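You operate a simulated robot arm through the tools that you are given. There is no shell and no other tool. Be economical: measure what you need, move in short steps, check, and stop when the job is done.

You run a simulated two-armed robot. Do the job below in one go: nothing can be reset, and whatever is moved stays where it is left.

## Task
Switch off, brush the fluff from inside the right cover and close it.
Fine: use the hand brush and put it back; turn the cover knob back; the main switch stays off. Set down upright: hand brush. What is to be rubbed or washed off counts as gone when no trace of it is left.

The check looks at the end state, three seconds after you hand in, the way a careful person would. Anything else that was tipped, shoved, dropped, spilled or broken makes it a failure. A push-on lid holds only when it is set on centred and level and pressed home; a screw cap is set on level and turned clockwise until tight.

## Robot
Two 7-joint arms with two-finger parallel grippers on one trunk, on a base that drives. Base frame: it is fixed to the floor where the robot stands at the start and does not move with it; the origin is under the middle of the robot, x ahead of it, y to its left, z up. Lengths are in mm, angles in degrees, forces in N, time in s.
The left shoulder is at the start at [50, 165, 1055], the right one opposite. With the tool pointing down near the work surface each hand reaches from about 100 to 580 mm from the robot's upright axis, wherever it stands, measured 20 degrees to its own side. Places, roughly: hand brush [750, -2750, 750]; left cover [600, -900, 600]; left cover knob [500, -600, 500]; main switch [500, 0, 900]; right cover [600, -1900, 600]; right cover knob [500, -2300, 500]; wool sheet [800, -1500, 800]; wool tuft [750, -1250, 500]. Payload 3.91 kg a hand.
The TCP of each hand is the grasp point between the finger pads, 30 mm short of the fingertips. In the tool frame z runs along the fingers and y along their closing line. The gripper opens to 110 mm. The fingers are 20 mm wide and 10 mm thick; the gripper's body (48 by 112 mm) begins 55 mm behind the TCP.
Orientation is that of the tool frame in the base frame, as a unit quaternion [w, x, y, z]. With the fingers straight down and closing along the base's y, the tool's x points along the base's -x, its y along +y and its z along -z.

## Interface
- The arms move only by the tool drive_tool. It takes "left_rows", "right_rows" or both (then of equal length, played together; a hand with none holds still); each is a list of rows, each an object (a shift or turn left out is 0, a gripper value left out holds the last) with "delta_pos": the shift along the tool's x, y, z in mm, a list of three; "dr": the turn, a rotation vector about the tool's x, y, z in degrees, a list of three; "hand": the closure, from 0 (fully open) to 1 (shut). In form: [{"delta_pos": [tx, ty, tz], "dr": [wx, wy, wz], "hand": hand}, ...]. A call has 1 to 20 rows; each row shifts and turns the commanded pose from where the row before left it, along the tool's axes as they then stand. A row lasts 0.2 s, in which the tool goes at most 50 mm and 8.6 degrees; a call with a longer step from one row to the next is refused whole, and so is a gripper value outside its range. Where a pose cannot be reached the arm comes as near as it can. A force on the tool above 50 N (or 10 N above the force at the start of the call, whichever is more), or a blocked arm, ends the call early, and 0.2 s more pass. Each finger travels about 45 mm/s and halts on what it meets, pressing with about 32 N; the grip force reading is that of the motor and also rises with nothing between the fingers. The clock runs only during rows and for 0.2 s after the last one: add rows that do not move to give the fingers time. It gives the time, the measured TCP pose, the force on the tool (base axes), the opening and the grip force at its end, in the units of the frame above (readings bear some noise), with the torque about the TCP (base axes, N m) and any sound that the robot's microphone picked up.
- Cameras (640 x 400 px; columns grow to the right, rows downward): "scene" is now at [113.9, -3.6, 1231.4]; the picture's right is [0.09, -1.00, 0.00], its down [-0.55, -0.05, -0.83] and it looks along [0.83, 0.08, -0.55] (base axes); focal length 296 px, centre (320, 200). "left" rides on the left gripper at [72, -17, -103] in its tool frame; the picture's right is [0.23, 0.97, 0.00], its down [-0.76, 0.18, -0.62] and it looks along [-0.61, 0.14, 0.78] (tool axes); focal length 222 px, centre (320, 200). "right" rides on the right gripper at [73, 17, -103] in its tool frame; the picture's right is [-0.23, 0.97, 0.00], its down [-0.76, -0.18, -0.62] and it looks along [-0.61, -0.14, 0.78] (tool axes); focal length 222 px, centre (320, 200). There is no depth. A picture from a camera that has moved, and an enlarged one, comes with that camera's place and axes in the base frame and with its lens. The place of the scene camera against the robot may be out by one fixed shift of up to 18 mm in any direction.
- camera(camera): a new picture of that camera. No time passes.
- move_column(by): slides the trunk up (or, below 0, down) by that many mm; the arms and the scene camera ride with it, the base frame stays. It gives what a move gives, with no picture.
- base_move(legs): drives the robot by 1 to 6 legs, each [ahead, left, turn to the left] in mm, mm and degrees, along the robot's own axes; the way and the turn of a leg run together, so that a leg with both is an arc; at most 1500 mm and 180 degrees a leg. The arms and the cameras ride along, it lands a little off, and it stops where it bumps. It gives what a move gives.
- turn_head(pan, tilt): turns the head with the scene camera to pan (to the left, within 80 degrees either way) and tilt (down, from -29 to 69), counted from straight ahead of the robot. It gives what a move gives.
- zoom(camera, box): a new picture of the part [left, top, right, bottom] of that camera's present view, enlarged. No time passes.
- close_job(): hands the job in; it is judged then, once.

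Go step by step. Nothing tells you exact positions but the pictures and the camera data: compare them with the known pose of the tool, close in by small moves and look again before you grip or let go. The budget is 120 turns and 108 pictures, counting those below and the enlarged ones. Unless the task says otherwise, let go and move clear before handing in, and close with one line.

The tools are called after ">>>" as name(argument=value, ...) on one line, values as JSON. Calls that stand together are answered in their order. drive_tool: Moves the arms, as the interface text tells. Its arguments: {"type":"object","properties":{"left_rows":{"type":"array"},"right_rows":{"type":"array"}},"required":[]} The other tools are called the same way: move_column (by) slides the trunk up or down; base_move (legs) drives the base; turn_head (pan, tilt) turns the head that bears the scene camera; camera (camera) takes a picture; zoom (camera, box) takes an enlarged picture of a part of a camera's view; close_job () hands the job in.

At the start:

```text
time: 0.0
left_eef_pos: [441.1, 190.3, 1068.1]
left_ee_rot: [0.0, 0.0, 1.0, 0.0]
left_ft_force: [0.6, 0.7, -0.6]
left_wrist_torque: [0.0, 0.0, 0.0]
left_opening: 109.8
left_gripper_force: 0.2
right_eef_pos: [425.1, -207.6, 1064.7]
right_ee_rot: [0.0, 0.001, 1.0, 0.001]
right_ft_force: [1.1, -0.2, -0.4]
right_wrist_torque: [-0.01, 0.0, 0.03]
right_opening: 109.7
right_gripper_force: 0.1
trunk travel left (down, up): [-275.0, 228.0]
robot x, y, heading: [-1.5, 1.9, 0.2]
head pan, tilt: [5.4, 33.5]
```

scene: 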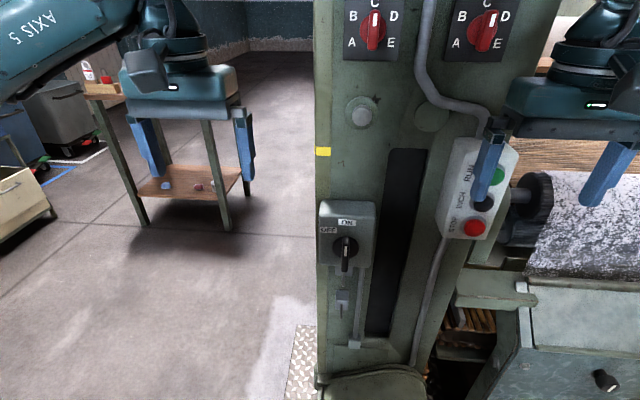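
right: 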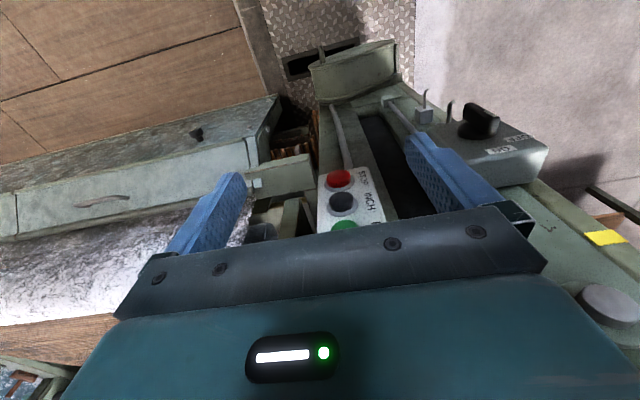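
left: 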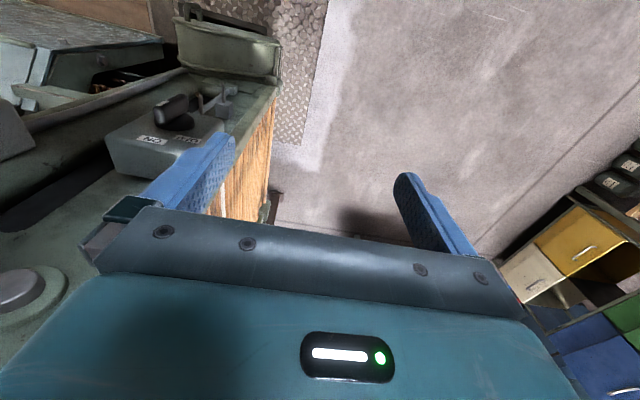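

I see a machine post ahead with the rotary main switch (ON at the top, OFF at the left) and a push-button box beside it. I'll look closely at the switch first.

>>> zoom(camera="scene", box=[290, 180, 450, 280])

>>> zoom(camera="left", box=[90, 70, 250, 170])

```text
4.00 times, centred on (370, 230) of scene
camera zoom: at [113.9, -3.6, 1231.4], right [0.09, -1.0, 0.0], down [-0.55, -0.05, -0.83], along [0.83, 0.08, -0.55], focal length 1185 px, centre (120, 80)
```

zoom: 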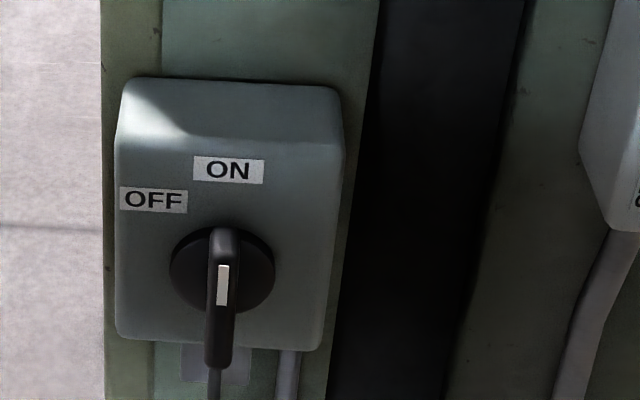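

```text
4.00 times, centred on (170, 120) of left
camera zoom: at [368.4, 173.5, 1172.5], right [-0.23, 0.97, 0.0], down [0.76, 0.18, 0.62], along [0.61, 0.14, -0.78], focal length 888 px, centre (920, 520)
```

zoom: 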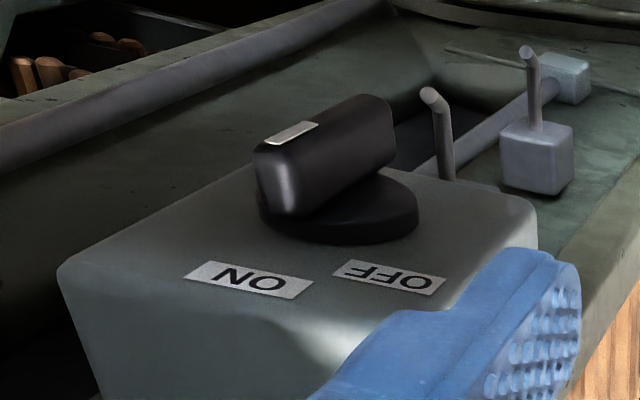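

The white pointer stands at ON; from the two wrist views I put the switch knob near [507, -3, 862]. I'll back off a little to have room, then turn the left hand to point forward.

>>> base_move(legs=[[-200, 0, 0]])

>>> drive_tool(left_rows=[{"dr": [0, -8.4, 0], "delta_pos": [-15, 0, 0]}, {"dr": [0, -8.4, 0]}, {"dr": [0, -8.4, 0]}, {"dr": [0, -8.4, 0]}, {"dr": [0, -8.4, 0]}, {"dr": [0, -8.4, 0]}, {"dr": [0, -8.4, 0]}, {"dr": [0, -8.4, 0]}, {"dr": [0, -8.4, 0]}, {"dr": [0, -8.4, 0]}, {"dr": [0, -6, 0]}, {}, {}])

```text
time: 1.6
left_eef_pos: [247.6, 193.0, 1067.7]
left_ee_rot: [0.0, -0.003, 1.0, 0.0]
left_ft_force: [0.2, 0.4, 0.8]
left_wrist_torque: [-0.01, -0.03, -0.01]
left_opening: 110.3
left_gripper_force: 0.1
right_eef_pos: [233.3, -206.0, 1064.6]
right_ee_rot: [0.001, -0.002, 1.0, 0.0]
right_ft_force: [0.4, 0.5, 1.0]
right_wrist_torque: [-0.02, -0.02, 0.03]
right_opening: 110.0
right_gripper_force: 0.1
trunk travel left (down, up): [-275.0, 228.0]
robot x, y, heading: [-193.9, 0.5, 0.5]
head pan, tilt: [5.4, 33.5]
```

```text
time: 4.4
left_eef_pos: [265.3, 191.2, 1068.7]
left_ee_rot: [0.651, -0.002, 0.759, 0.001]
left_ft_force: [-0.4, -0.4, 0.2]
left_wrist_torque: [-0.01, 0.0, 0.01]
left_opening: 110.0
left_gripper_force: 0.1
left hand out of reach, approached as far as the arm can: row 11
right_eef_pos: [233.8, -205.9, 1064.6]
right_ee_rot: [0.001, -0.002, 1.0, 0.001]
right_ft_force: [0.1, -0.4, -0.3]
right_wrist_torque: [0.02, -0.01, 0.0]
right_opening: 109.8
right_gripper_force: 0.1
trunk travel left (down, up): [-275.0, 228.0]
robot x, y, heading: [-189.2, -2.5, 0.4]
head pan, tilt: [5.4, 33.5]
```

The hand points nearly forward. Next I bring it down and across in front of the switch.

>>> drive_tool(left_rows=[{"delta_pos": [29, -27.7, 20]}, {"delta_pos": [29, -27.7, 20]}, {"delta_pos": [29, -27.7, 20]}, {"delta_pos": [29, -27.7, 20]}, {"delta_pos": [29, -27.7, 20]}, {"delta_pos": [29, -27.7, 20]}, {"delta_pos": [29, -27.7, 20]}, {}, {}])

>>> camera(camera="left")

>>> camera(camera="scene")

```text
time: 6.4
left_eef_pos: [370.2, -5.1, 845.0]
left_ee_rot: [0.65, -0.003, 0.76, 0.002]
left_ft_force: [0.5, -0.9, -0.8]
left_wrist_torque: [0.02, -0.02, 0.03]
left_opening: 110.0
left_gripper_force: 0.0
right_eef_pos: [234.7, -206.4, 1065.6]
right_ee_rot: [0.0, -0.002, 1.0, 0.0]
right_ft_force: [0.3, 0.2, -0.1]
right_wrist_torque: [-0.03, -0.02, 0.05]
right_opening: 110.2
right_gripper_force: 0.1
trunk travel left (down, up): [-275.0, 228.0]
robot x, y, heading: [-192.9, 0.6, 0.1]
head pan, tilt: [5.4, 33.5]
```

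```text
102 pictures are left
camera left: at [257.7, -23.2, 789.2], right [-0.04, 0.97, -0.22], down [-0.5, 0.18, 0.85], along [0.87, 0.15, 0.48], focal length 222 px, centre (320, 200)
```

left: 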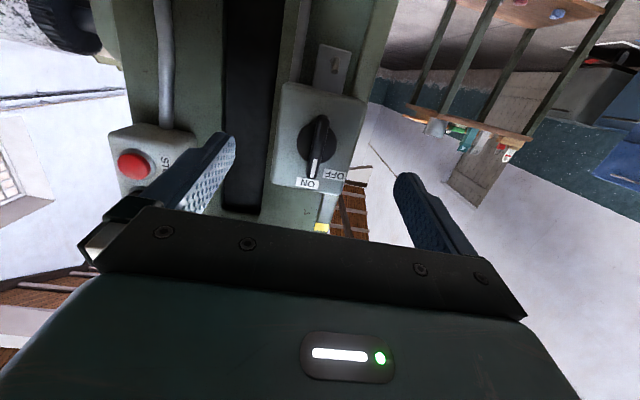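

```text
101 pictures are left
camera scene: at [-78.1, -3.5, 1231.4], right [0.1, -1.0, 0.0], down [-0.55, -0.05, -0.83], along [0.83, 0.08, -0.55], focal length 296 px, centre (320, 200)
```

scene: 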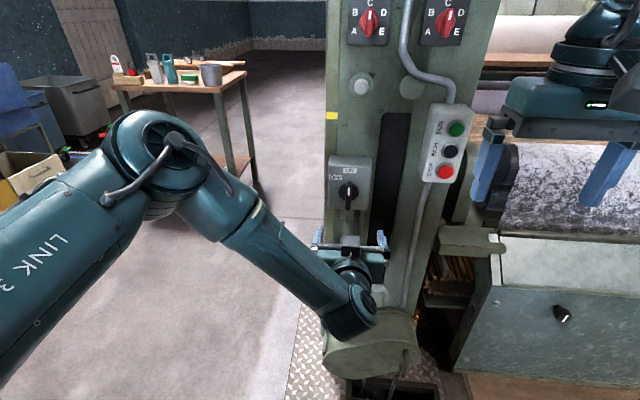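

The knob is straight ahead of the hand, about [495, -3, 858]. I level the hand and approach.

>>> drive_tool(left_rows=[{"dr": [0, -8.5, 0]}, {"delta_pos": [-13, 2, 25]}, {"delta_pos": [0, 0, 30]}, {}, {}])

>>> camera(camera="left")

>>> zoom(camera="scene", box=[270, 140, 430, 240])

```text
time: 7.6
left_eef_pos: [426.8, -5.4, 862.8]
left_ee_rot: [0.704, -0.004, 0.711, 0.004]
left_ft_force: [0.6, -0.6, 0.0]
left_wrist_torque: [-0.01, 0.0, 0.03]
left_opening: 110.1
left_gripper_force: 0.1
left hand out of reach, approached as far as the arm can: row 3
right_eef_pos: [234.7, -204.8, 1064.3]
right_ee_rot: [-0.001, -0.002, 1.0, 0.0]
right_ft_force: [-0.1, -0.5, 0.5]
right_wrist_torque: [-0.04, -0.01, 0.0]
right_opening: 110.1
right_gripper_force: 0.1
trunk travel left (down, up): [-275.0, 228.0]
robot x, y, heading: [-188.9, -1.8, 0.1]
head pan, tilt: [5.4, 33.5]
```

```text
100 pictures are left
camera left: at [322.8, -23.0, 792.4], right [-0.01, 0.97, -0.23], down [-0.62, 0.17, 0.77], along [0.79, 0.15, 0.6], focal length 222 px, centre (320, 200)
```

left: 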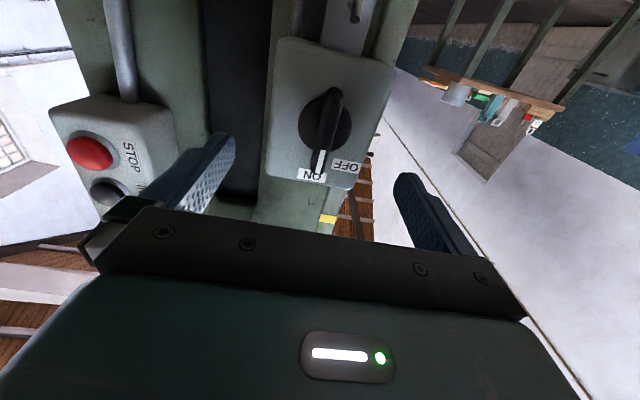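

```text
4.00 times, centred on (350, 190) of scene
camera zoom: at [-78.1, -3.5, 1231.4], right [0.1, -1.0, 0.0], down [-0.55, -0.05, -0.83], along [0.83, 0.08, -0.55], focal length 1185 px, centre (200, 240)
```

zoom: 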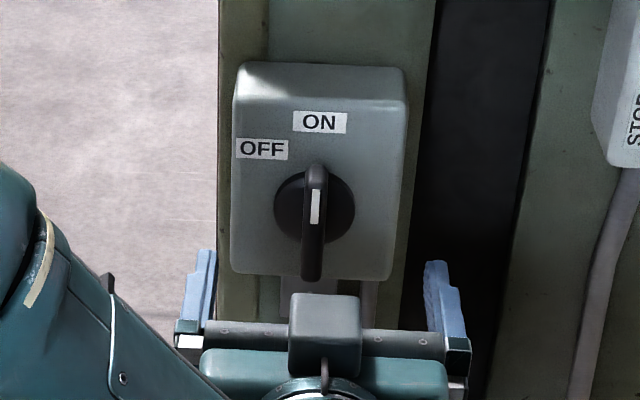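

The hand is at its forward reach limit, so I half-close the fingers and inch the base forward.

>>> drive_tool(left_rows=[{"hand": 0.55, "delta_pos": [0, 3, 0]}, {}, {}, {}])

>>> base_move(legs=[[30, 0, 0]])

>>> camera(camera="left")

>>> zoom(camera="scene", box=[270, 140, 430, 240])

```text
time: 8.6
left_eef_pos: [425.2, -2.7, 863.0]
left_ee_rot: [0.703, -0.004, 0.711, 0.004]
left_ft_force: [0.9, -0.6, -0.4]
left_wrist_torque: [-0.01, 0.01, 0.0]
left_opening: 49.7
left_gripper_force: 0.0
right_eef_pos: [234.0, -205.1, 1065.3]
right_ee_rot: [0.0, -0.002, 1.0, 0.001]
right_ft_force: [-0.3, 0.1, 0.5]
right_wrist_torque: [-0.02, 0.0, 0.02]
right_opening: 109.9
right_gripper_force: 0.0
trunk travel left (down, up): [-275.0, 228.0]
robot x, y, heading: [-190.1, -2.1, 0.3]
head pan, tilt: [5.4, 33.5]
```

```text
time: 9.4
left_eef_pos: [455.1, -1.8, 862.9]
left_ee_rot: [0.703, -0.004, 0.711, 0.004]
left_ft_force: [0.1, 0.3, 0.3]
left_wrist_torque: [0.0, -0.04, -0.03]
left_opening: 49.6
left_gripper_force: 0.1
right_eef_pos: [264.9, -205.6, 1065.0]
right_ee_rot: [0.0, -0.002, 1.0, 0.0]
right_ft_force: [-0.3, 0.2, -0.3]
right_wrist_torque: [0.02, -0.02, 0.0]
right_opening: 110.2
right_gripper_force: 0.1
trunk travel left (down, up): [-275.0, 228.0]
robot x, y, heading: [-159.2, -0.9, 0.3]
head pan, tilt: [5.4, 33.5]
```

```text
98 pictures are left
camera left: at [351.7, -21.0, 793.0], right [-0.02, 0.97, -0.23], down [-0.62, 0.17, 0.77], along [0.79, 0.15, 0.6], focal length 222 px, centre (320, 200)
```

left: 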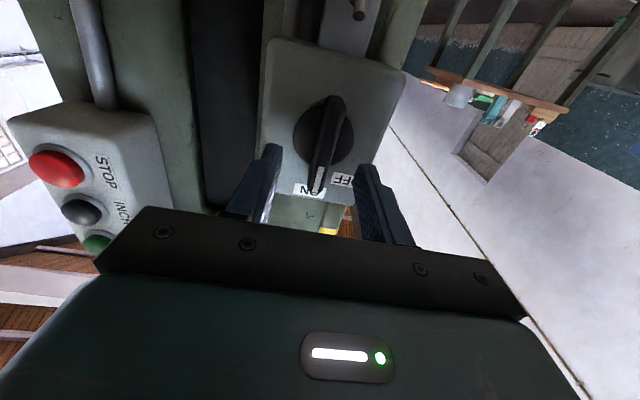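

```text
4.00 times, centred on (350, 190) of scene
camera zoom: at [-47.2, -3.3, 1231.3], right [0.1, -0.99, 0.0], down [-0.55, -0.05, -0.83], along [0.83, 0.08, -0.55], focal length 1185 px, centre (200, 240)
```

zoom: 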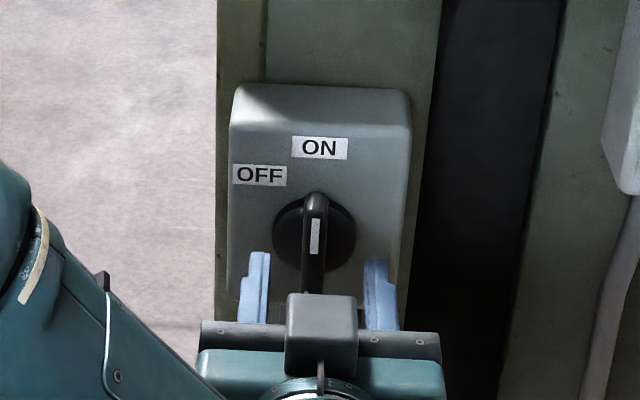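

The knob's pivot comes out near [520, -1.5, 857]. I lower the hand slightly, go forward 25 mm and close on the bar.

>>> drive_tool(left_rows=[{"delta_pos": [6, 0, 0]}, {}])

>>> base_move(legs=[[26, 0, 0]])

>>> drive_tool(left_rows=[{"hand": 1.0}, {}, {}, {}, {}])

>>> camera(camera="left")

```text
time: 10.0
left_eef_pos: [455.2, -2.9, 857.7]
left_ee_rot: [0.702, -0.006, 0.712, 0.006]
left_ft_force: [0.0, 0.7, 0.0]
left_wrist_torque: [-0.02, 0.01, 0.01]
left_opening: 49.4
left_gripper_force: 0.1
right_eef_pos: [264.1, -205.8, 1064.7]
right_ee_rot: [0.0, -0.002, 1.0, -0.001]
right_ft_force: [-0.1, -0.9, -0.6]
right_wrist_torque: [0.0, -0.02, 0.01]
right_opening: 110.0
right_gripper_force: 0.0
trunk travel left (down, up): [-275.0, 228.0]
robot x, y, heading: [-158.2, -1.8, 0.2]
head pan, tilt: [5.4, 33.5]
```

```text
time: 10.8
left_eef_pos: [480.8, -2.1, 857.8]
left_ee_rot: [0.701, -0.006, 0.713, 0.006]
left_ft_force: [-0.4, 0.2, -1.2]
left_wrist_torque: [0.02, -0.04, 0.02]
left_opening: 49.9
left_gripper_force: 0.1
right_eef_pos: [291.2, -206.0, 1065.0]
right_ee_rot: [0.0, -0.003, 1.0, 0.0]
right_ft_force: [0.6, 0.7, -0.1]
right_wrist_torque: [0.02, 0.0, 0.04]
right_opening: 109.8
right_gripper_force: 0.0
trunk travel left (down, up): [-275.0, 228.0]
robot x, y, heading: [-139.1, -4.2, 0.1]
head pan, tilt: [5.4, 33.5]
```

```text
time: 12.0
left_eef_pos: [481.5, 0.1, 858.2]
left_ee_rot: [0.701, -0.006, 0.713, 0.006]
left_ft_force: [-1.7, 10.2, -0.6]
left_wrist_torque: [-0.04, 0.08, -0.71]
left_opening: 13.2
left_gripper_force: 45.3
right_eef_pos: [291.1, -204.7, 1064.9]
right_ee_rot: [0.0, -0.003, 1.0, 0.0]
right_ft_force: [0.3, 0.4, 0.4]
right_wrist_torque: [-0.01, 0.03, -0.02]
right_opening: 110.1
right_gripper_force: 0.0
trunk travel left (down, up): [-275.0, 228.0]
robot x, y, heading: [-136.5, 1.8, 0.2]
head pan, tilt: [5.4, 33.5]
```

```text
96 pictures are left
camera left: at [376.6, -19.6, 788.1], right [-0.02, 0.97, -0.23], down [-0.62, 0.17, 0.77], along [0.79, 0.16, 0.59], focal length 222 px, centre (320, 200)
```

left: 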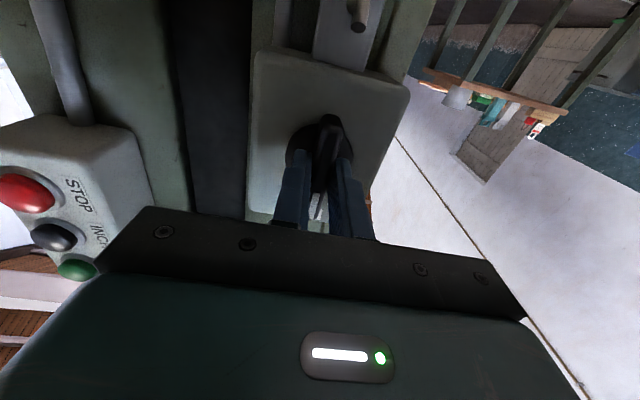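

The bar is gripped (13 mm). Now I twist it counter-clockwise toward OFF and watch the torque.

>>> drive_tool(left_rows=[{"delta_pos": [0, 2, 0]}, {"dr": [0, 0, -8]}, {"dr": [0, 0, -8]}, {"dr": [0, 0, -8]}, {"dr": [0, 0, -8]}, {"dr": [0, 0, -8]}, {"dr": [0, 0, -8]}, {}])

>>> zoom(camera="scene", box=[270, 140, 430, 240])

>>> camera(camera="left")

```text
time: 13.8
left_eef_pos: [480.7, -0.3, 858.1]
left_ee_rot: [0.643, -0.296, 0.648, -0.281]
left_ft_force: [7.9, -3.1, 0.5]
left_wrist_torque: [-0.01, -0.15, -1.41]
left_opening: 13.1
left_gripper_force: 45.2
right_eef_pos: [291.7, -206.0, 1065.1]
right_ee_rot: [0.0, -0.002, 1.0, -0.001]
right_ft_force: [-0.3, 0.1, -0.2]
right_wrist_torque: [0.03, -0.02, 0.01]
right_opening: 109.8
right_gripper_force: 0.1
trunk travel left (down, up): [-275.0, 228.0]
robot x, y, heading: [-138.4, -3.1, 0.1]
head pan, tilt: [5.4, 33.5]
```

```text
4.00 times, centred on (350, 190) of scene
camera zoom: at [-20.8, -3.4, 1231.3], right [0.1, -0.99, 0.0], down [-0.55, -0.06, -0.83], along [0.83, 0.08, -0.55], focal length 1185 px, centre (200, 240)
```

zoom: 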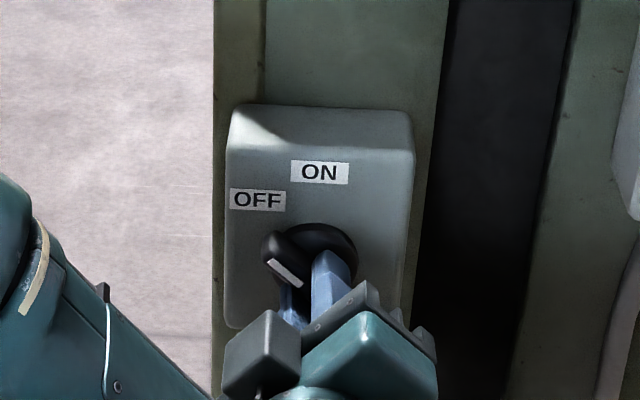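

```text
94 pictures are left
camera left: at [378.0, -68.5, 825.2], right [-0.02, 0.48, -0.88], down [-0.63, 0.67, 0.39], along [0.78, 0.56, 0.29], focal length 222 px, centre (320, 200)
```

left: 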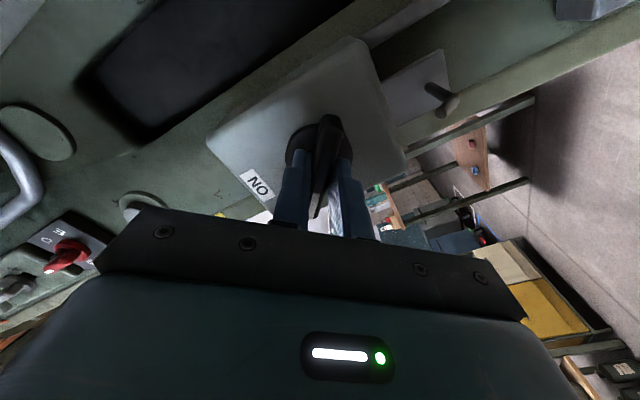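

It has turned about 48° toward OFF; I test a bit further for a stop.

>>> drive_tool(left_rows=[{"dr": [0, 0, -6]}, {"dr": [0, 0, -6]}, {}])

```text
time: 14.6
left_eef_pos: [479.6, -1.9, 858.3]
left_ee_rot: [0.611, -0.363, 0.613, -0.346]
left_ft_force: [8.7, -6.8, 4.1]
left_wrist_torque: [-0.04, -0.24, -1.66]
left_opening: 13.0
left_gripper_force: 45.1
right_eef_pos: [291.6, -205.5, 1064.9]
right_ee_rot: [0.0, -0.002, 1.0, 0.001]
right_ft_force: [0.3, -0.9, -1.3]
right_wrist_torque: [-0.01, 0.0, 0.02]
right_opening: 109.8
right_gripper_force: 0.0
trunk travel left (down, up): [-275.0, 228.0]
robot x, y, heading: [-138.3, -1.0, 0.3]
head pan, tilt: [5.4, 33.5]
```

>>> drive_tool(left_rows=[{"dr": [0, 0, -6]}, {"dr": [0, 0, -6]}, {}, {}])

>>> zoom(camera="scene", box=[270, 140, 430, 240])

```text
time: 15.6
left_eef_pos: [481.8, -1.2, 858.8]
left_ee_rot: [0.572, -0.424, 0.572, -0.407]
left_ft_force: [10.3, -9.0, 4.0]
left_wrist_torque: [-0.07, -0.87, -0.79]
left_opening: 13.2
left_gripper_force: 45.2
right_eef_pos: [291.9, -206.4, 1064.1]
right_ee_rot: [0.0, -0.003, 1.0, 0.001]
right_ft_force: [0.3, 0.9, 0.5]
right_wrist_torque: [0.02, -0.02, -0.01]
right_opening: 109.8
right_gripper_force: 0.1
trunk travel left (down, up): [-275.0, 228.0]
robot x, y, heading: [-139.4, -0.3, 0.2]
head pan, tilt: [5.4, 33.5]
```

```text
4.00 times, centred on (350, 190) of scene
camera zoom: at [-21.2, -3.9, 1231.4], right [0.1, -0.99, 0.0], down [-0.55, -0.05, -0.83], along [0.83, 0.08, -0.55], focal length 1185 px, centre (200, 240)
```

zoom: 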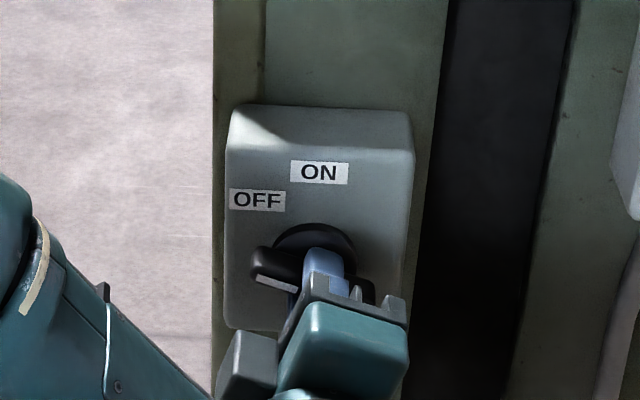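

It still turns freely at 72°; I go on to look for the end stop.

>>> drive_tool(left_rows=[{"dr": [0, 0, -6]}, {"dr": [0, 0, -6]}, {"dr": [0, 0, -5]}, {}, {}])

>>> zoom(camera="scene", box=[270, 140, 430, 240])

```text
time: 16.8
left_eef_pos: [481.4, -1.2, 857.8]
left_ee_rot: [0.505, -0.503, 0.503, -0.488]
left_ft_force: [7.7, -11.5, 7.6]
left_wrist_torque: [-0.01, -1.08, -0.81]
left_opening: 13.1
left_gripper_force: 45.2
right_eef_pos: [291.9, -205.7, 1064.6]
right_ee_rot: [-0.001, -0.003, 1.0, 0.001]
right_ft_force: [-0.1, -0.7, -0.5]
right_wrist_torque: [0.0, 0.0, 0.01]
right_opening: 110.0
right_gripper_force: 0.0
trunk travel left (down, up): [-275.0, 228.0]
robot x, y, heading: [-136.8, 3.1, 0.2]
head pan, tilt: [5.4, 33.5]
```

```text
4.00 times, centred on (350, 190) of scene
camera zoom: at [-21.7, -4.1, 1231.5], right [0.1, -0.99, 0.0], down [-0.55, -0.05, -0.83], along [0.83, 0.08, -0.55], focal length 1185 px, centre (200, 240)
```

zoom: 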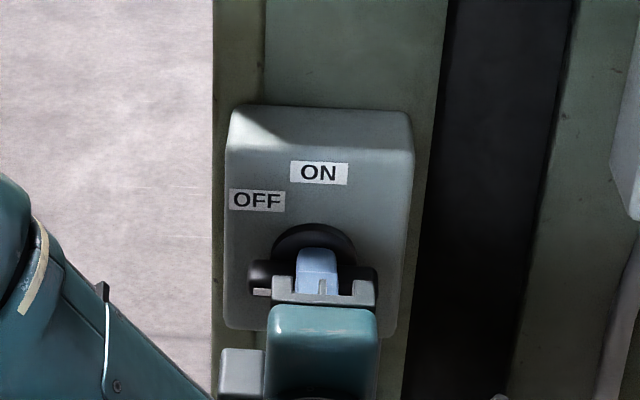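

>>> drive_tool(left_rows=[{"dr": [0, 0, -5]}, {"dr": [0, 0, -5]}, {}, {}])

>>> zoom(camera="scene", box=[270, 140, 430, 240])

```text
time: 17.8
left_eef_pos: [481.0, -0.4, 859.4]
left_ee_rot: [-0.461, 0.546, -0.457, 0.529]
left_ft_force: [6.6, -2.9, 10.4]
left_wrist_torque: [1.17, -1.03, -0.68]
left_opening: 15.8
left_gripper_force: 45.3
right_eef_pos: [290.8, -205.0, 1065.1]
right_ee_rot: [0.0, -0.003, 1.0, 0.0]
right_ft_force: [0.3, -0.1, 0.8]
right_wrist_torque: [0.0, 0.0, -0.04]
right_opening: 109.9
right_gripper_force: 0.1
trunk travel left (down, up): [-275.0, 228.0]
robot x, y, heading: [-134.7, -1.5, 0.4]
head pan, tilt: [5.4, 33.5]
```

```text
4.00 times, centred on (350, 190) of scene
camera zoom: at [-22.0, -3.4, 1231.5], right [0.1, -0.99, 0.0], down [-0.55, -0.06, -0.83], along [0.83, 0.08, -0.55], focal length 1185 px, centre (200, 240)
```

zoom: 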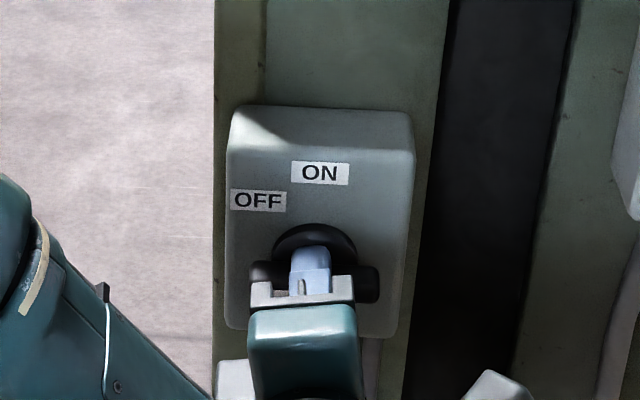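

There's the stop: the torque rose at 90°, so that is OFF. I undo the overtwist, open and back away.

>>> drive_tool(left_rows=[{"dr": [0, 0, 5]}, {"dr": [0, 0, 4]}, {"hand": 0.4}, {}, {}, {}, {}])

>>> base_move(legs=[[-250, 0, 0]])

>>> camera(camera="scene")

```text
time: 19.4
left_eef_pos: [481.5, -0.1, 858.8]
left_ee_rot: [-0.501, 0.509, -0.499, 0.492]
left_ft_force: [0.9, -0.2, 0.6]
left_wrist_torque: [-0.01, 0.01, 0.01]
left_opening: 66.1
left_gripper_force: 0.1
right_eef_pos: [290.5, -204.8, 1065.4]
right_ee_rot: [0.001, -0.003, 1.0, -0.001]
right_ft_force: [0.2, -0.4, -0.1]
right_wrist_torque: [0.0, -0.03, -0.03]
right_opening: 109.9
right_gripper_force: 0.1
trunk travel left (down, up): [-275.0, 228.0]
robot x, y, heading: [-136.7, -0.2, 0.4]
head pan, tilt: [5.4, 33.5]
```

```text
time: 20.9
left_eef_pos: [317.7, -3.3, 858.4]
left_ee_rot: [-0.499, 0.508, -0.5, 0.493]
left_ft_force: [-0.9, 0.0, -0.6]
left_wrist_torque: [-0.02, 0.0, -0.01]
left_opening: 65.9
left_gripper_force: 0.1
right_eef_pos: [128.7, -205.0, 1065.7]
right_ee_rot: [0.002, -0.003, 1.0, 0.001]
right_ft_force: [-0.4, -0.2, -0.3]
right_wrist_torque: [0.01, 0.0, -0.04]
right_opening: 109.9
right_gripper_force: 0.0
trunk travel left (down, up): [-275.0, 228.0]
robot x, y, heading: [-299.8, -0.2, 0.6]
head pan, tilt: [5.4, 33.5]
stopped in leg 1: the robot was blocked; the commanded pose is now the measured one
```

```text
90 pictures are left
camera scene: at [-183.9, -4.3, 1231.3], right [0.1, -1.0, 0.0], down [-0.55, -0.05, -0.83], along [0.83, 0.08, -0.55], focal length 296 px, centre (320, 200)
```

scene: 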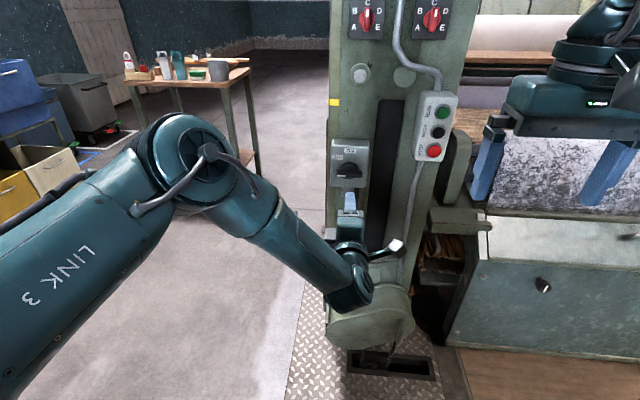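

The switch is OFF; the base halted against something behind it, so I stay clear of going further back. I return the left hand to a tucked, downward pose and look right along the machine.

>>> drive_tool(left_rows=[{"dr": [0, 0, 8.2]}, {"dr": [0, 0, 8.2]}, {"dr": [0, 0, 8.2]}, {"dr": [0, 0, 8.2]}, {"dr": [0, 0, 8.2]}, {"dr": [0, 0, 8.2]}, {"dr": [0, 0, 8.2]}, {"dr": [0, 0, 8.2]}, {"dr": [0, 0, 8.2]}, {"dr": [0, 0, 8.2]}, {"dr": [0, 0, 8.2]}, {"delta_pos": [-20, 40, -15]}, {"delta_pos": [-20, 40, -15]}, {"delta_pos": [-20, 40, -15]}, {"delta_pos": [-20, 40, -15]}, {"delta_pos": [-20, 30, -15]}])

>>> drive_tool(left_rows=[{"dr": [0, 8.5, 0]}, {"dr": [0, 8.5, 0]}, {"dr": [0, 8.5, 0]}, {"dr": [0, 8.5, 0]}, {"dr": [0, 8.5, 0]}, {"dr": [0, 8.5, 0]}, {"dr": [0, 8.5, 0]}, {"dr": [0, 8.5, 0]}, {"dr": [0, 8.5, 0]}, {"dr": [0, 8.5, 0]}, {"dr": [0, 4, 0], "hand": 0}, {"delta_pos": [30, 0, -35]}, {"delta_pos": [30, 0, -35]}, {}, {}])

>>> turn_head(pan=-60, tilt=25)

>>> camera(camera="scene")

```text
time: 24.3
left_eef_pos: [222.5, 116.0, 1000.8]
left_ee_rot: [0.7, -0.007, 0.714, 0.009]
left_ft_force: [0.8, -0.4, 0.6]
left_wrist_torque: [-0.03, -0.01, 0.01]
left_opening: 66.2
left_gripper_force: 0.0
left hand out of reach, approached as far as the arm can: row 12, 13, 14, 15, 16
right_eef_pos: [127.0, -205.7, 1067.0]
right_ee_rot: [0.001, -0.002, 1.0, 0.0]
right_ft_force: [-0.2, -0.2, 0.2]
right_wrist_torque: [0.01, -0.02, 0.0]
right_opening: 109.9
right_gripper_force: 0.0
trunk travel left (down, up): [-275.0, 228.0]
robot x, y, heading: [-302.8, -1.0, 0.3]
head pan, tilt: [5.4, 33.5]
```

```text
time: 27.5
left_eef_pos: [166.3, 115.6, 1071.0]
left_ee_rot: [0.0, -0.008, 1.0, 0.001]
left_ft_force: [0.0, -0.5, 0.2]
left_wrist_torque: [0.01, 0.02, 0.0]
left_opening: 109.9
left_gripper_force: 0.1
right_eef_pos: [127.5, -206.5, 1066.4]
right_ee_rot: [0.002, -0.002, 1.0, 0.001]
right_ft_force: [-0.9, 0.0, 0.2]
right_wrist_torque: [0.01, 0.02, 0.04]
right_opening: 109.9
right_gripper_force: 0.1
trunk travel left (down, up): [-275.0, 228.0]
robot x, y, heading: [-298.7, -1.7, 0.4]
head pan, tilt: [5.4, 33.5]
```

```text
time: 28.9
left_eef_pos: [166.7, 116.1, 1072.0]
left_ee_rot: [0.0, -0.007, 1.0, 0.002]
left_ft_force: [0.8, -0.6, 0.4]
left_wrist_torque: [-0.01, 0.02, -0.01]
left_opening: 110.0
left_gripper_force: 0.0
right_eef_pos: [127.4, -206.1, 1067.1]
right_ee_rot: [0.002, -0.002, 1.0, 0.001]
right_ft_force: [0.1, -0.4, 0.5]
right_wrist_torque: [0.02, -0.01, -0.01]
right_opening: 110.0
right_gripper_force: 0.0
trunk travel left (down, up): [-275.0, 228.0]
robot x, y, heading: [-297.9, -4.9, 0.5]
head pan, tilt: [-60.0, 25.0]
```

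```text
89 pictures are left
camera scene: at [-226.4, -92.6, 1244.8], right [-0.86, -0.5, 0.0], down [-0.21, 0.36, -0.91], along [0.46, -0.78, -0.42], focal length 296 px, centre (320, 200)
```

scene: 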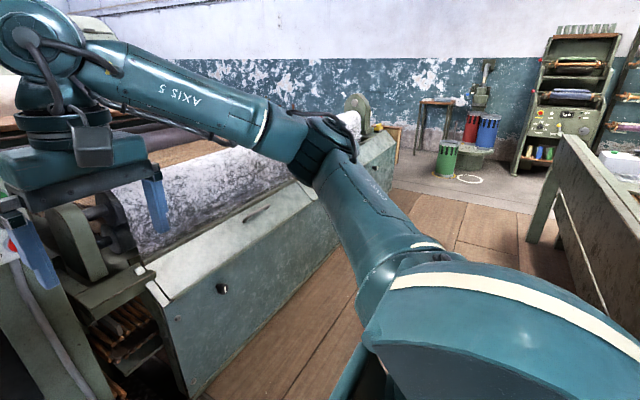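

The floor in front of the machine looks clear, with a bench behind to the right. I go a little ahead and drive sideways to the right.

>>> base_move(legs=[[120, 0, 0], [0, -1400, 0]])

>>> turn_head(pan=-35, tilt=30)

>>> camera(camera="scene")

```text
time: 36.7
left_eef_pos: [310.2, -1263.9, 1071.1]
left_ee_rot: [0.0, -0.024, 1.0, 0.001]
left_ft_force: [-0.6, -0.8, -0.2]
left_wrist_torque: [-0.02, -0.03, 0.01]
left_opening: 110.0
left_gripper_force: 0.1
right_eef_pos: [280.8, -1587.0, 1067.2]
right_ee_rot: [0.001, -0.017, 1.0, 0.001]
right_ft_force: [0.5, 0.6, 0.9]
right_wrist_torque: [-0.01, 0.0, 0.02]
right_opening: 109.8
right_gripper_force: 0.0
trunk travel left (down, up): [-275.0, 228.0]
robot x, y, heading: [-146.6, -1391.7, 2.0]
head pan, tilt: [-60.0, 25.0]
```

```text
time: 37.6
left_eef_pos: [310.2, -1263.5, 1071.1]
left_ee_rot: [0.0, -0.024, 1.0, 0.001]
left_ft_force: [0.1, -0.9, -0.4]
left_wrist_torque: [0.0, 0.04, 0.0]
left_opening: 110.2
left_gripper_force: 0.1
right_eef_pos: [280.6, -1586.8, 1066.6]
right_ee_rot: [0.001, -0.018, 1.0, 0.001]
right_ft_force: [-0.2, 0.5, -0.2]
right_wrist_torque: [0.0, 0.01, -0.01]
right_opening: 109.8
right_gripper_force: 0.1
trunk travel left (down, up): [-275.0, 228.0]
robot x, y, heading: [-154.0, -1393.3, 2.2]
head pan, tilt: [-35.0, 30.0]
```

```text
88 pictures are left
camera scene: at [-49.8, -1455.0, 1236.9], right [-0.55, -0.84, 0.0], down [-0.42, 0.27, -0.87], along [0.73, -0.47, -0.5], focal length 296 px, centre (320, 200)
```

scene: 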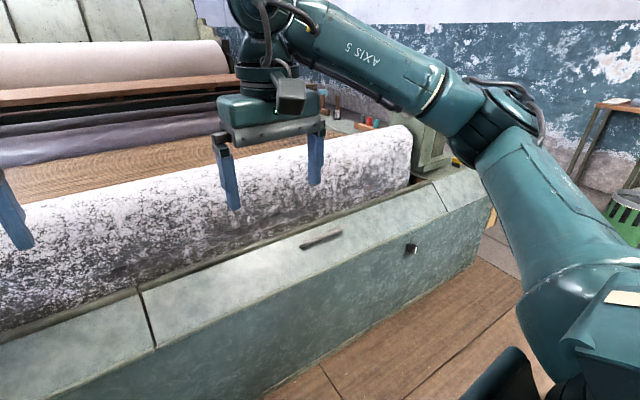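

I see the right cover: a sloped top panel with a dark handle and a knob on the front panel near its right end. I drive on to stand before it.

>>> base_move(legs=[[0, -850, 0]])

>>> turn_head(pan=-20, tilt=35)

>>> camera(camera="scene")

```text
time: 42.0
left_eef_pos: [343.6, -2094.2, 1071.8]
left_ee_rot: [0.0, -0.032, 0.999, 0.002]
left_ft_force: [0.1, 0.5, -0.2]
left_wrist_torque: [0.01, 0.0, 0.02]
left_opening: 109.9
left_gripper_force: 0.1
right_eef_pos: [320.9, -2417.4, 1066.3]
right_ee_rot: [0.001, -0.027, 1.0, 0.001]
right_ft_force: [-0.2, 0.1, 1.1]
right_wrist_torque: [0.04, -0.01, -0.04]
right_opening: 110.0
right_gripper_force: 0.0
trunk travel left (down, up): [-275.0, 228.0]
robot x, y, heading: [-113.9, -2232.1, 2.8]
head pan, tilt: [-35.0, 30.0]
```

```text
time: 42.8
left_eef_pos: [345.4, -2094.1, 1070.8]
left_ee_rot: [0.0, -0.032, 0.999, 0.001]
left_ft_force: [0.0, 0.1, -0.5]
left_wrist_torque: [0.01, 0.0, 0.04]
left_opening: 110.0
left_gripper_force: 0.2
right_eef_pos: [321.4, -2417.9, 1066.6]
right_ee_rot: [0.002, -0.026, 1.0, 0.002]
right_ft_force: [-0.2, -0.6, 0.1]
right_wrist_torque: [0.0, 0.0, 0.01]
right_opening: 109.8
right_gripper_force: 0.1
trunk travel left (down, up): [-275.0, 228.0]
robot x, y, heading: [-111.7, -2233.4, 3.0]
head pan, tilt: [-20.0, 35.0]
```

```text
87 pictures are left
camera scene: at [-4.8, -2269.0, 1229.1], right [-0.29, -0.96, 0.0], down [-0.55, 0.17, -0.82], along [0.78, -0.24, -0.57], focal length 296 px, centre (320, 200)
```

scene: 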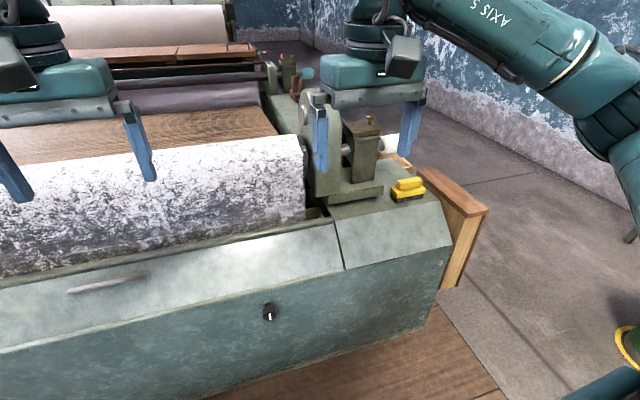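

The yellow hand brush sits on the machine's end ledge, and the cover knob is on the front panel. I zoom on both.

>>> zoom(camera="scene", box=[350, 140, 478, 220])

>>> zoom(camera="scene", box=[220, 280, 316, 340])

>>> camera(camera="right")

>>> camera(camera="left")

```text
5.00 times, centred on (414, 180) of scene
camera zoom: at [-4.8, -2269.0, 1229.1], right [-0.29, -0.96, 0.0], down [-0.55, 0.17, -0.82], along [0.78, -0.24, -0.57], focal length 1481 px, centre (-150, 300)
```

zoom: 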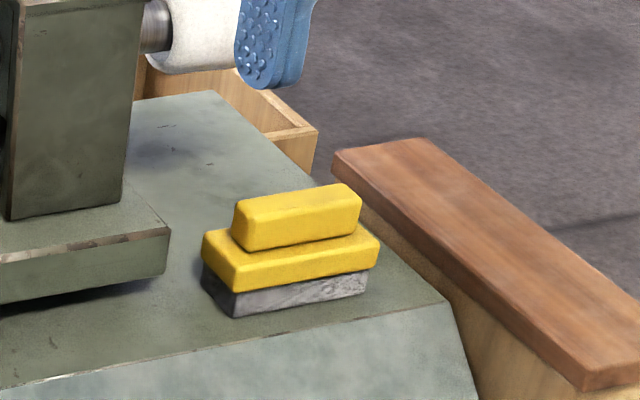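

```text
6.67 times, centred on (268, 310) of scene
camera zoom: at [-4.8, -2269.0, 1229.1], right [-0.29, -0.96, 0.0], down [-0.55, 0.17, -0.82], along [0.78, -0.24, -0.57], focal length 1975 px, centre (667, -533)
```

zoom: 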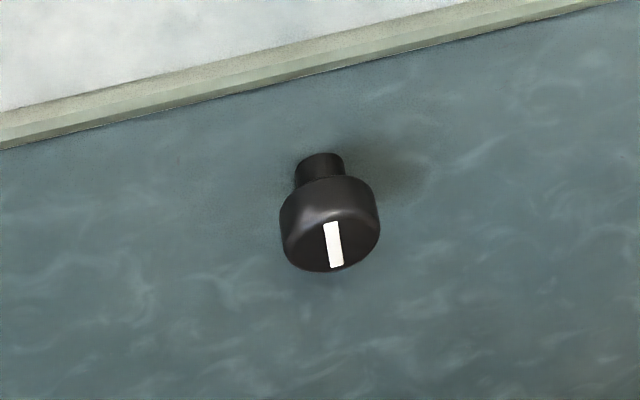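

```text
84 pictures are left
camera right: at [247.6, -2404.5, 1169.7], right [0.18, 0.98, 0.0], down [0.77, -0.14, 0.63], along [0.62, -0.11, -0.78], focal length 222 px, centre (320, 200)
```

right: 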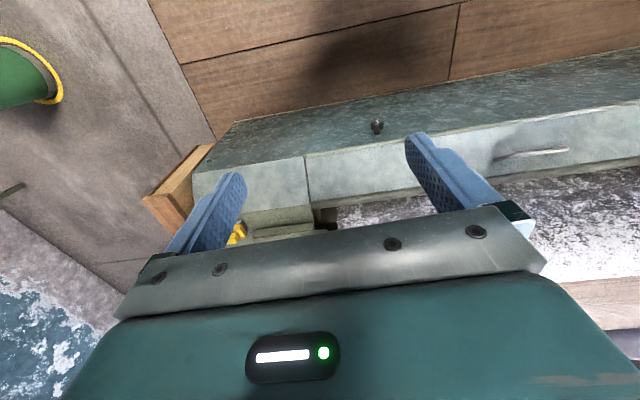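

```text
83 pictures are left
camera left: at [272.6, -2115.5, 1175.7], right [-0.29, 0.96, 0.0], down [0.75, 0.22, 0.62], along [0.6, 0.18, -0.78], focal length 222 px, centre (320, 200)
```

left: 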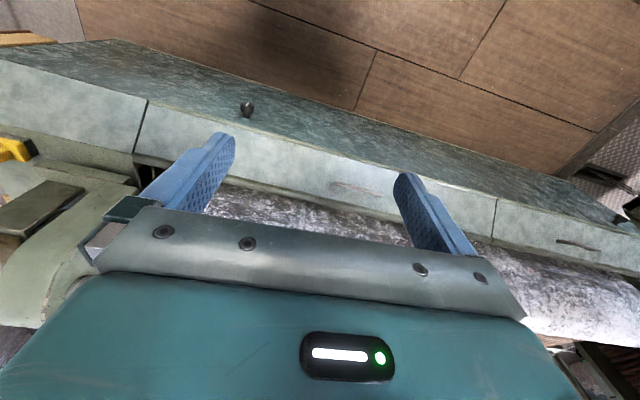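

Triangulating from the wrist cameras, the cover knob's face is near [535, -2272, 475] and the sloped cover spans y -1378…-2502 with its handle near [625, -1900, 610]. I straighten the heading, lower the trunk, and turn the right hand forward.

>>> base_move(legs=[[-60, 0, -3]])

>>> move_column(by=-230)

>>> drive_tool(right_rows=[{"dr": [0, -8.4, 0]}, {"dr": [0, -8.4, 0]}, {"dr": [0, -8.4, 0]}, {"dr": [0, -8.4, 0]}, {"dr": [0, -8.4, 0]}, {"dr": [0, -8.4, 0]}, {"dr": [0, -8.4, 0]}, {"dr": [0, -8.4, 0]}, {"dr": [0, -8.4, 0]}, {"dr": [0, -5, 0]}, {"delta_pos": [45, 0, 0]}, {"delta_pos": [45, 0, 0]}, {"delta_pos": [45, 0, 0]}, {"delta_pos": [45, 0, 0]}, {"delta_pos": [45, 0, 0]}, {}, {}])

>>> camera(camera="scene")

>>> camera(camera="right")

```text
time: 43.8
left_eef_pos: [293.5, -2119.1, 1071.8]
left_ee_rot: [0.0, -0.006, 1.0, 0.002]
left_ft_force: [0.6, -0.3, 0.7]
left_wrist_torque: [0.01, -0.04, -0.03]
left_opening: 109.9
left_gripper_force: 0.0
right_eef_pos: [251.1, -2442.3, 1066.2]
right_ee_rot: [0.003, 0.001, 1.0, 0.001]
right_ft_force: [-0.2, -0.1, -0.1]
right_wrist_torque: [-0.01, -0.02, 0.01]
right_opening: 110.2
right_gripper_force: 0.0
trunk travel left (down, up): [-275.0, 228.0]
robot x, y, heading: [-174.7, -2234.8, -0.2]
head pan, tilt: [-20.0, 35.0]
```

```text
time: 46.2
left_eef_pos: [293.2, -2118.8, 842.1]
left_ee_rot: [0.0, -0.006, 1.0, 0.001]
left_ft_force: [0.6, 1.4, 0.1]
left_wrist_torque: [0.01, 0.02, -0.03]
left_opening: 109.8
left_gripper_force: 0.0
right_eef_pos: [252.5, -2442.1, 837.6]
right_ee_rot: [0.001, 0.0, 1.0, 0.0]
right_ft_force: [-0.4, -0.4, 0.7]
right_wrist_torque: [0.0, 0.01, 0.01]
right_opening: 110.2
right_gripper_force: 0.0
trunk travel left (down, up): [-45.0, 458.0]
robot x, y, heading: [-171.3, -2236.2, 0.0]
head pan, tilt: [-20.0, 35.0]
```

```text
time: 49.8
left_eef_pos: [293.2, -2119.8, 841.9]
left_ee_rot: [-0.001, -0.005, 1.0, 0.002]
left_ft_force: [-0.3, 1.1, 0.7]
left_wrist_torque: [-0.01, 0.0, -0.02]
left_opening: 109.9
left_gripper_force: 0.0
right_eef_pos: [289.2, -2437.6, 827.7]
right_ee_rot: [0.648, 0.001, 0.762, 0.0]
right_ft_force: [-0.4, -0.5, -0.4]
right_wrist_torque: [-0.02, -0.01, -0.01]
right_opening: 109.8
right_gripper_force: 0.1
right hand out of reach, approached as far as the arm can: row 8, 9, 10, 11, 12, 13, 14, 15
trunk travel left (down, up): [-45.0, 458.0]
robot x, y, heading: [-172.2, -2230.8, 0.1]
head pan, tilt: [-20.0, 35.0]
```

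```text
82 pictures are left
camera scene: at [-64.3, -2276.5, 999.1], right [-0.34, -0.94, 0.0], down [-0.54, 0.2, -0.82], along [0.77, -0.28, -0.57], focal length 296 px, centre (320, 200)
```

scene: 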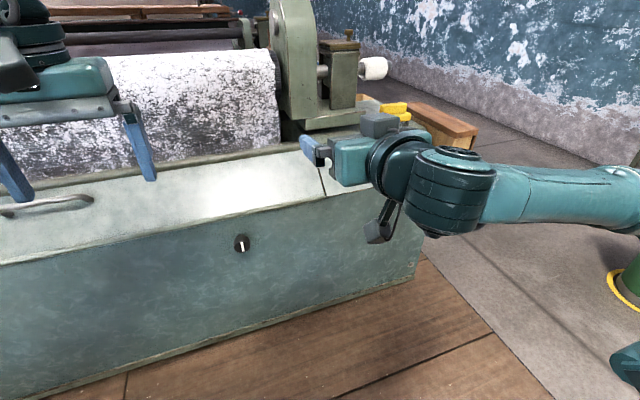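

```text
81 pictures are left
camera right: at [175.7, -2420.4, 771.4], right [0.04, 0.97, 0.23], down [-0.49, -0.18, 0.85], along [0.87, -0.14, 0.47], focal length 222 px, centre (320, 200)
```

right: 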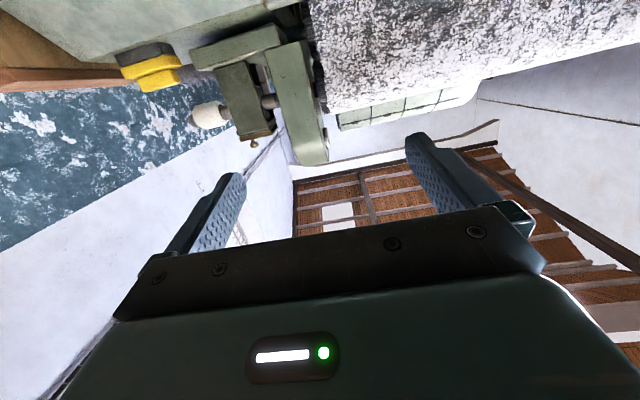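

The arm stalled at a reach limit near the shoulder; I bring it diagonally down and forward toward the knob.

>>> drive_tool(right_rows=[{"delta_pos": [31, 16.5, 22]}, {"delta_pos": [31, 16.5, 22]}, {"delta_pos": [31, 16.5, 22]}, {"delta_pos": [31, 16.5, 22]}, {"delta_pos": [31, 16.5, 22]}, {"delta_pos": [31, 16.5, 22]}, {"delta_pos": [31, 16.5, 22]}, {"delta_pos": [31, 16.5, 22]}, {"delta_pos": [31, 16.5, 22]}, {"delta_pos": [31, 16.5, 22]}, {}, {}])

>>> camera(camera="right")

```text
time: 52.4
left_eef_pos: [291.7, -2120.0, 841.2]
left_ee_rot: [0.0, -0.005, 1.0, 0.002]
left_ft_force: [0.4, 0.0, 0.5]
left_wrist_torque: [-0.04, 0.01, 0.02]
left_opening: 109.9
left_gripper_force: 0.1
right_eef_pos: [288.8, -2437.3, 826.6]
right_ee_rot: [0.648, 0.001, 0.761, 0.0]
right_ft_force: [-1.0, 0.4, -0.2]
right_wrist_torque: [0.03, 0.0, 0.0]
right_opening: 109.9
right_gripper_force: 0.1
right hand out of reach, approached as far as the arm can: row 1, 2, 3, 4, 5, 6, 7, 8, 9, 10
trunk travel left (down, up): [-45.0, 458.0]
robot x, y, heading: [-172.5, -2233.3, -0.2]
head pan, tilt: [-20.0, 35.0]
```

```text
80 pictures are left
camera right: at [175.7, -2420.4, 771.4], right [0.04, 0.97, 0.23], down [-0.49, -0.18, 0.85], along [0.87, -0.14, 0.47], focal length 222 px, centre (320, 200)
```

right: 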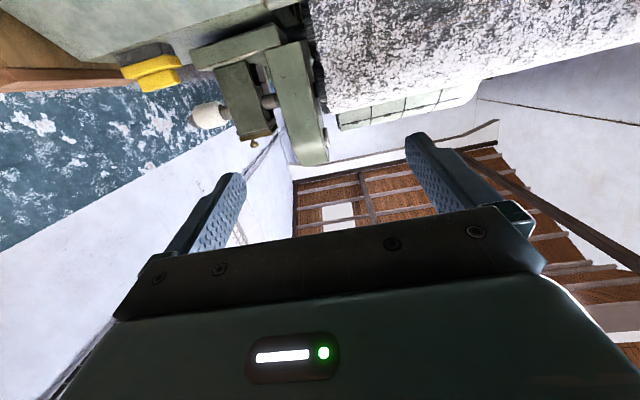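

Still stuck at a wrist limit. I tilt the tool down again, move, and then level it at the knob.

>>> drive_tool(right_rows=[{"dr": [0, 8, 0]}, {"dr": [0, 8, 0]}, {"dr": [0, 8, 0]}, {"dr": [0, 8, 0]}, {"delta_pos": [30, 15, 20]}, {"delta_pos": [30, 15, 20]}, {"delta_pos": [30, 15, 20]}, {"delta_pos": [30, 15, 20]}, {}, {}])

```text
time: 54.6
left_eef_pos: [292.6, -2120.9, 840.8]
left_ee_rot: [-0.001, -0.006, 1.0, 0.002]
left_ft_force: [-0.4, 0.0, -0.1]
left_wrist_torque: [0.02, 0.01, 0.02]
left_opening: 109.9
left_gripper_force: 0.1
right_eef_pos: [270.6, -2375.8, 683.5]
right_ee_rot: [0.413, 0.0, 0.911, 0.002]
right_ft_force: [0.0, -0.9, 0.1]
right_wrist_torque: [-0.02, 0.01, -0.01]
right_opening: 110.0
right_gripper_force: 0.1
trunk travel left (down, up): [-45.0, 458.0]
robot x, y, heading: [-172.2, -2235.3, -0.2]
head pan, tilt: [-20.0, 35.0]
```

>>> drive_tool(right_rows=[{"delta_pos": [5, 15, 38]}, {"delta_pos": [5, 15, 38]}, {"delta_pos": [5, 15, 38]}, {"delta_pos": [5, 15, 38]}, {"delta_pos": [5, 15, 38]}, {"delta_pos": [5, 15, 38]}, {"delta_pos": [5, 14, 38]}, {"dr": [0, -8.2, 0]}, {"dr": [0, -8.2, 0]}, {"dr": [0, -8.2, 0]}, {"dr": [0, -8.2, 0]}, {"dr": [0, -8.2, 0]}, {}, {}])

>>> camera(camera="right")

>>> camera(camera="scene")

```text
time: 57.6
left_eef_pos: [293.2, -2119.9, 840.4]
left_ee_rot: [0.001, -0.005, 1.0, 0.001]
left_ft_force: [-0.2, 0.9, -0.1]
left_wrist_torque: [0.0, 0.02, -0.02]
left_opening: 110.2
left_gripper_force: 0.0
right_eef_pos: [441.0, -2186.4, 571.3]
right_ee_rot: [0.697, 0.01, 0.717, -0.009]
right_ft_force: [-0.4, -0.2, -0.5]
right_wrist_torque: [0.01, 0.02, 0.01]
right_opening: 109.8
right_gripper_force: 0.0
right hand out of reach, approached as far as the arm can: row 10, 11, 12
trunk travel left (down, up): [-45.0, 458.0]
robot x, y, heading: [-173.3, -2231.9, 0.1]
head pan, tilt: [-20.0, 35.0]
```

```text
79 pictures are left
camera right: at [337.5, -2166.7, 500.9], right [0.03, 0.97, 0.23], down [-0.61, -0.16, 0.78], along [0.79, -0.17, 0.58], focal length 222 px, centre (320, 200)
```

right: 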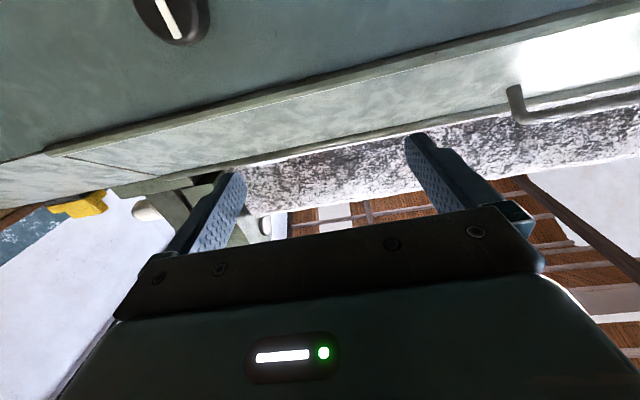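

```text
78 pictures are left
camera scene: at [-64.3, -2276.5, 999.1], right [-0.34, -0.94, 0.0], down [-0.54, 0.2, -0.82], along [0.77, -0.28, -0.57], focal length 296 px, centre (320, 200)
```

scene: 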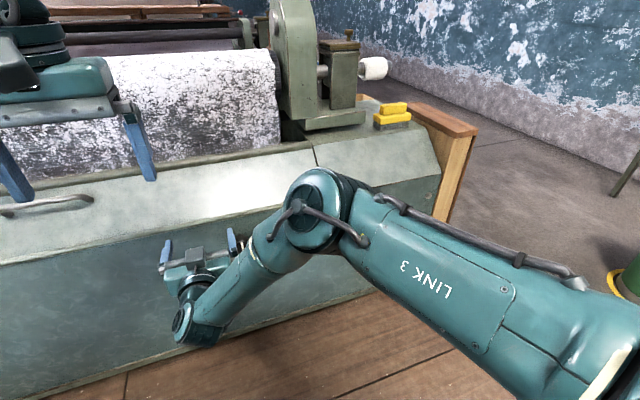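

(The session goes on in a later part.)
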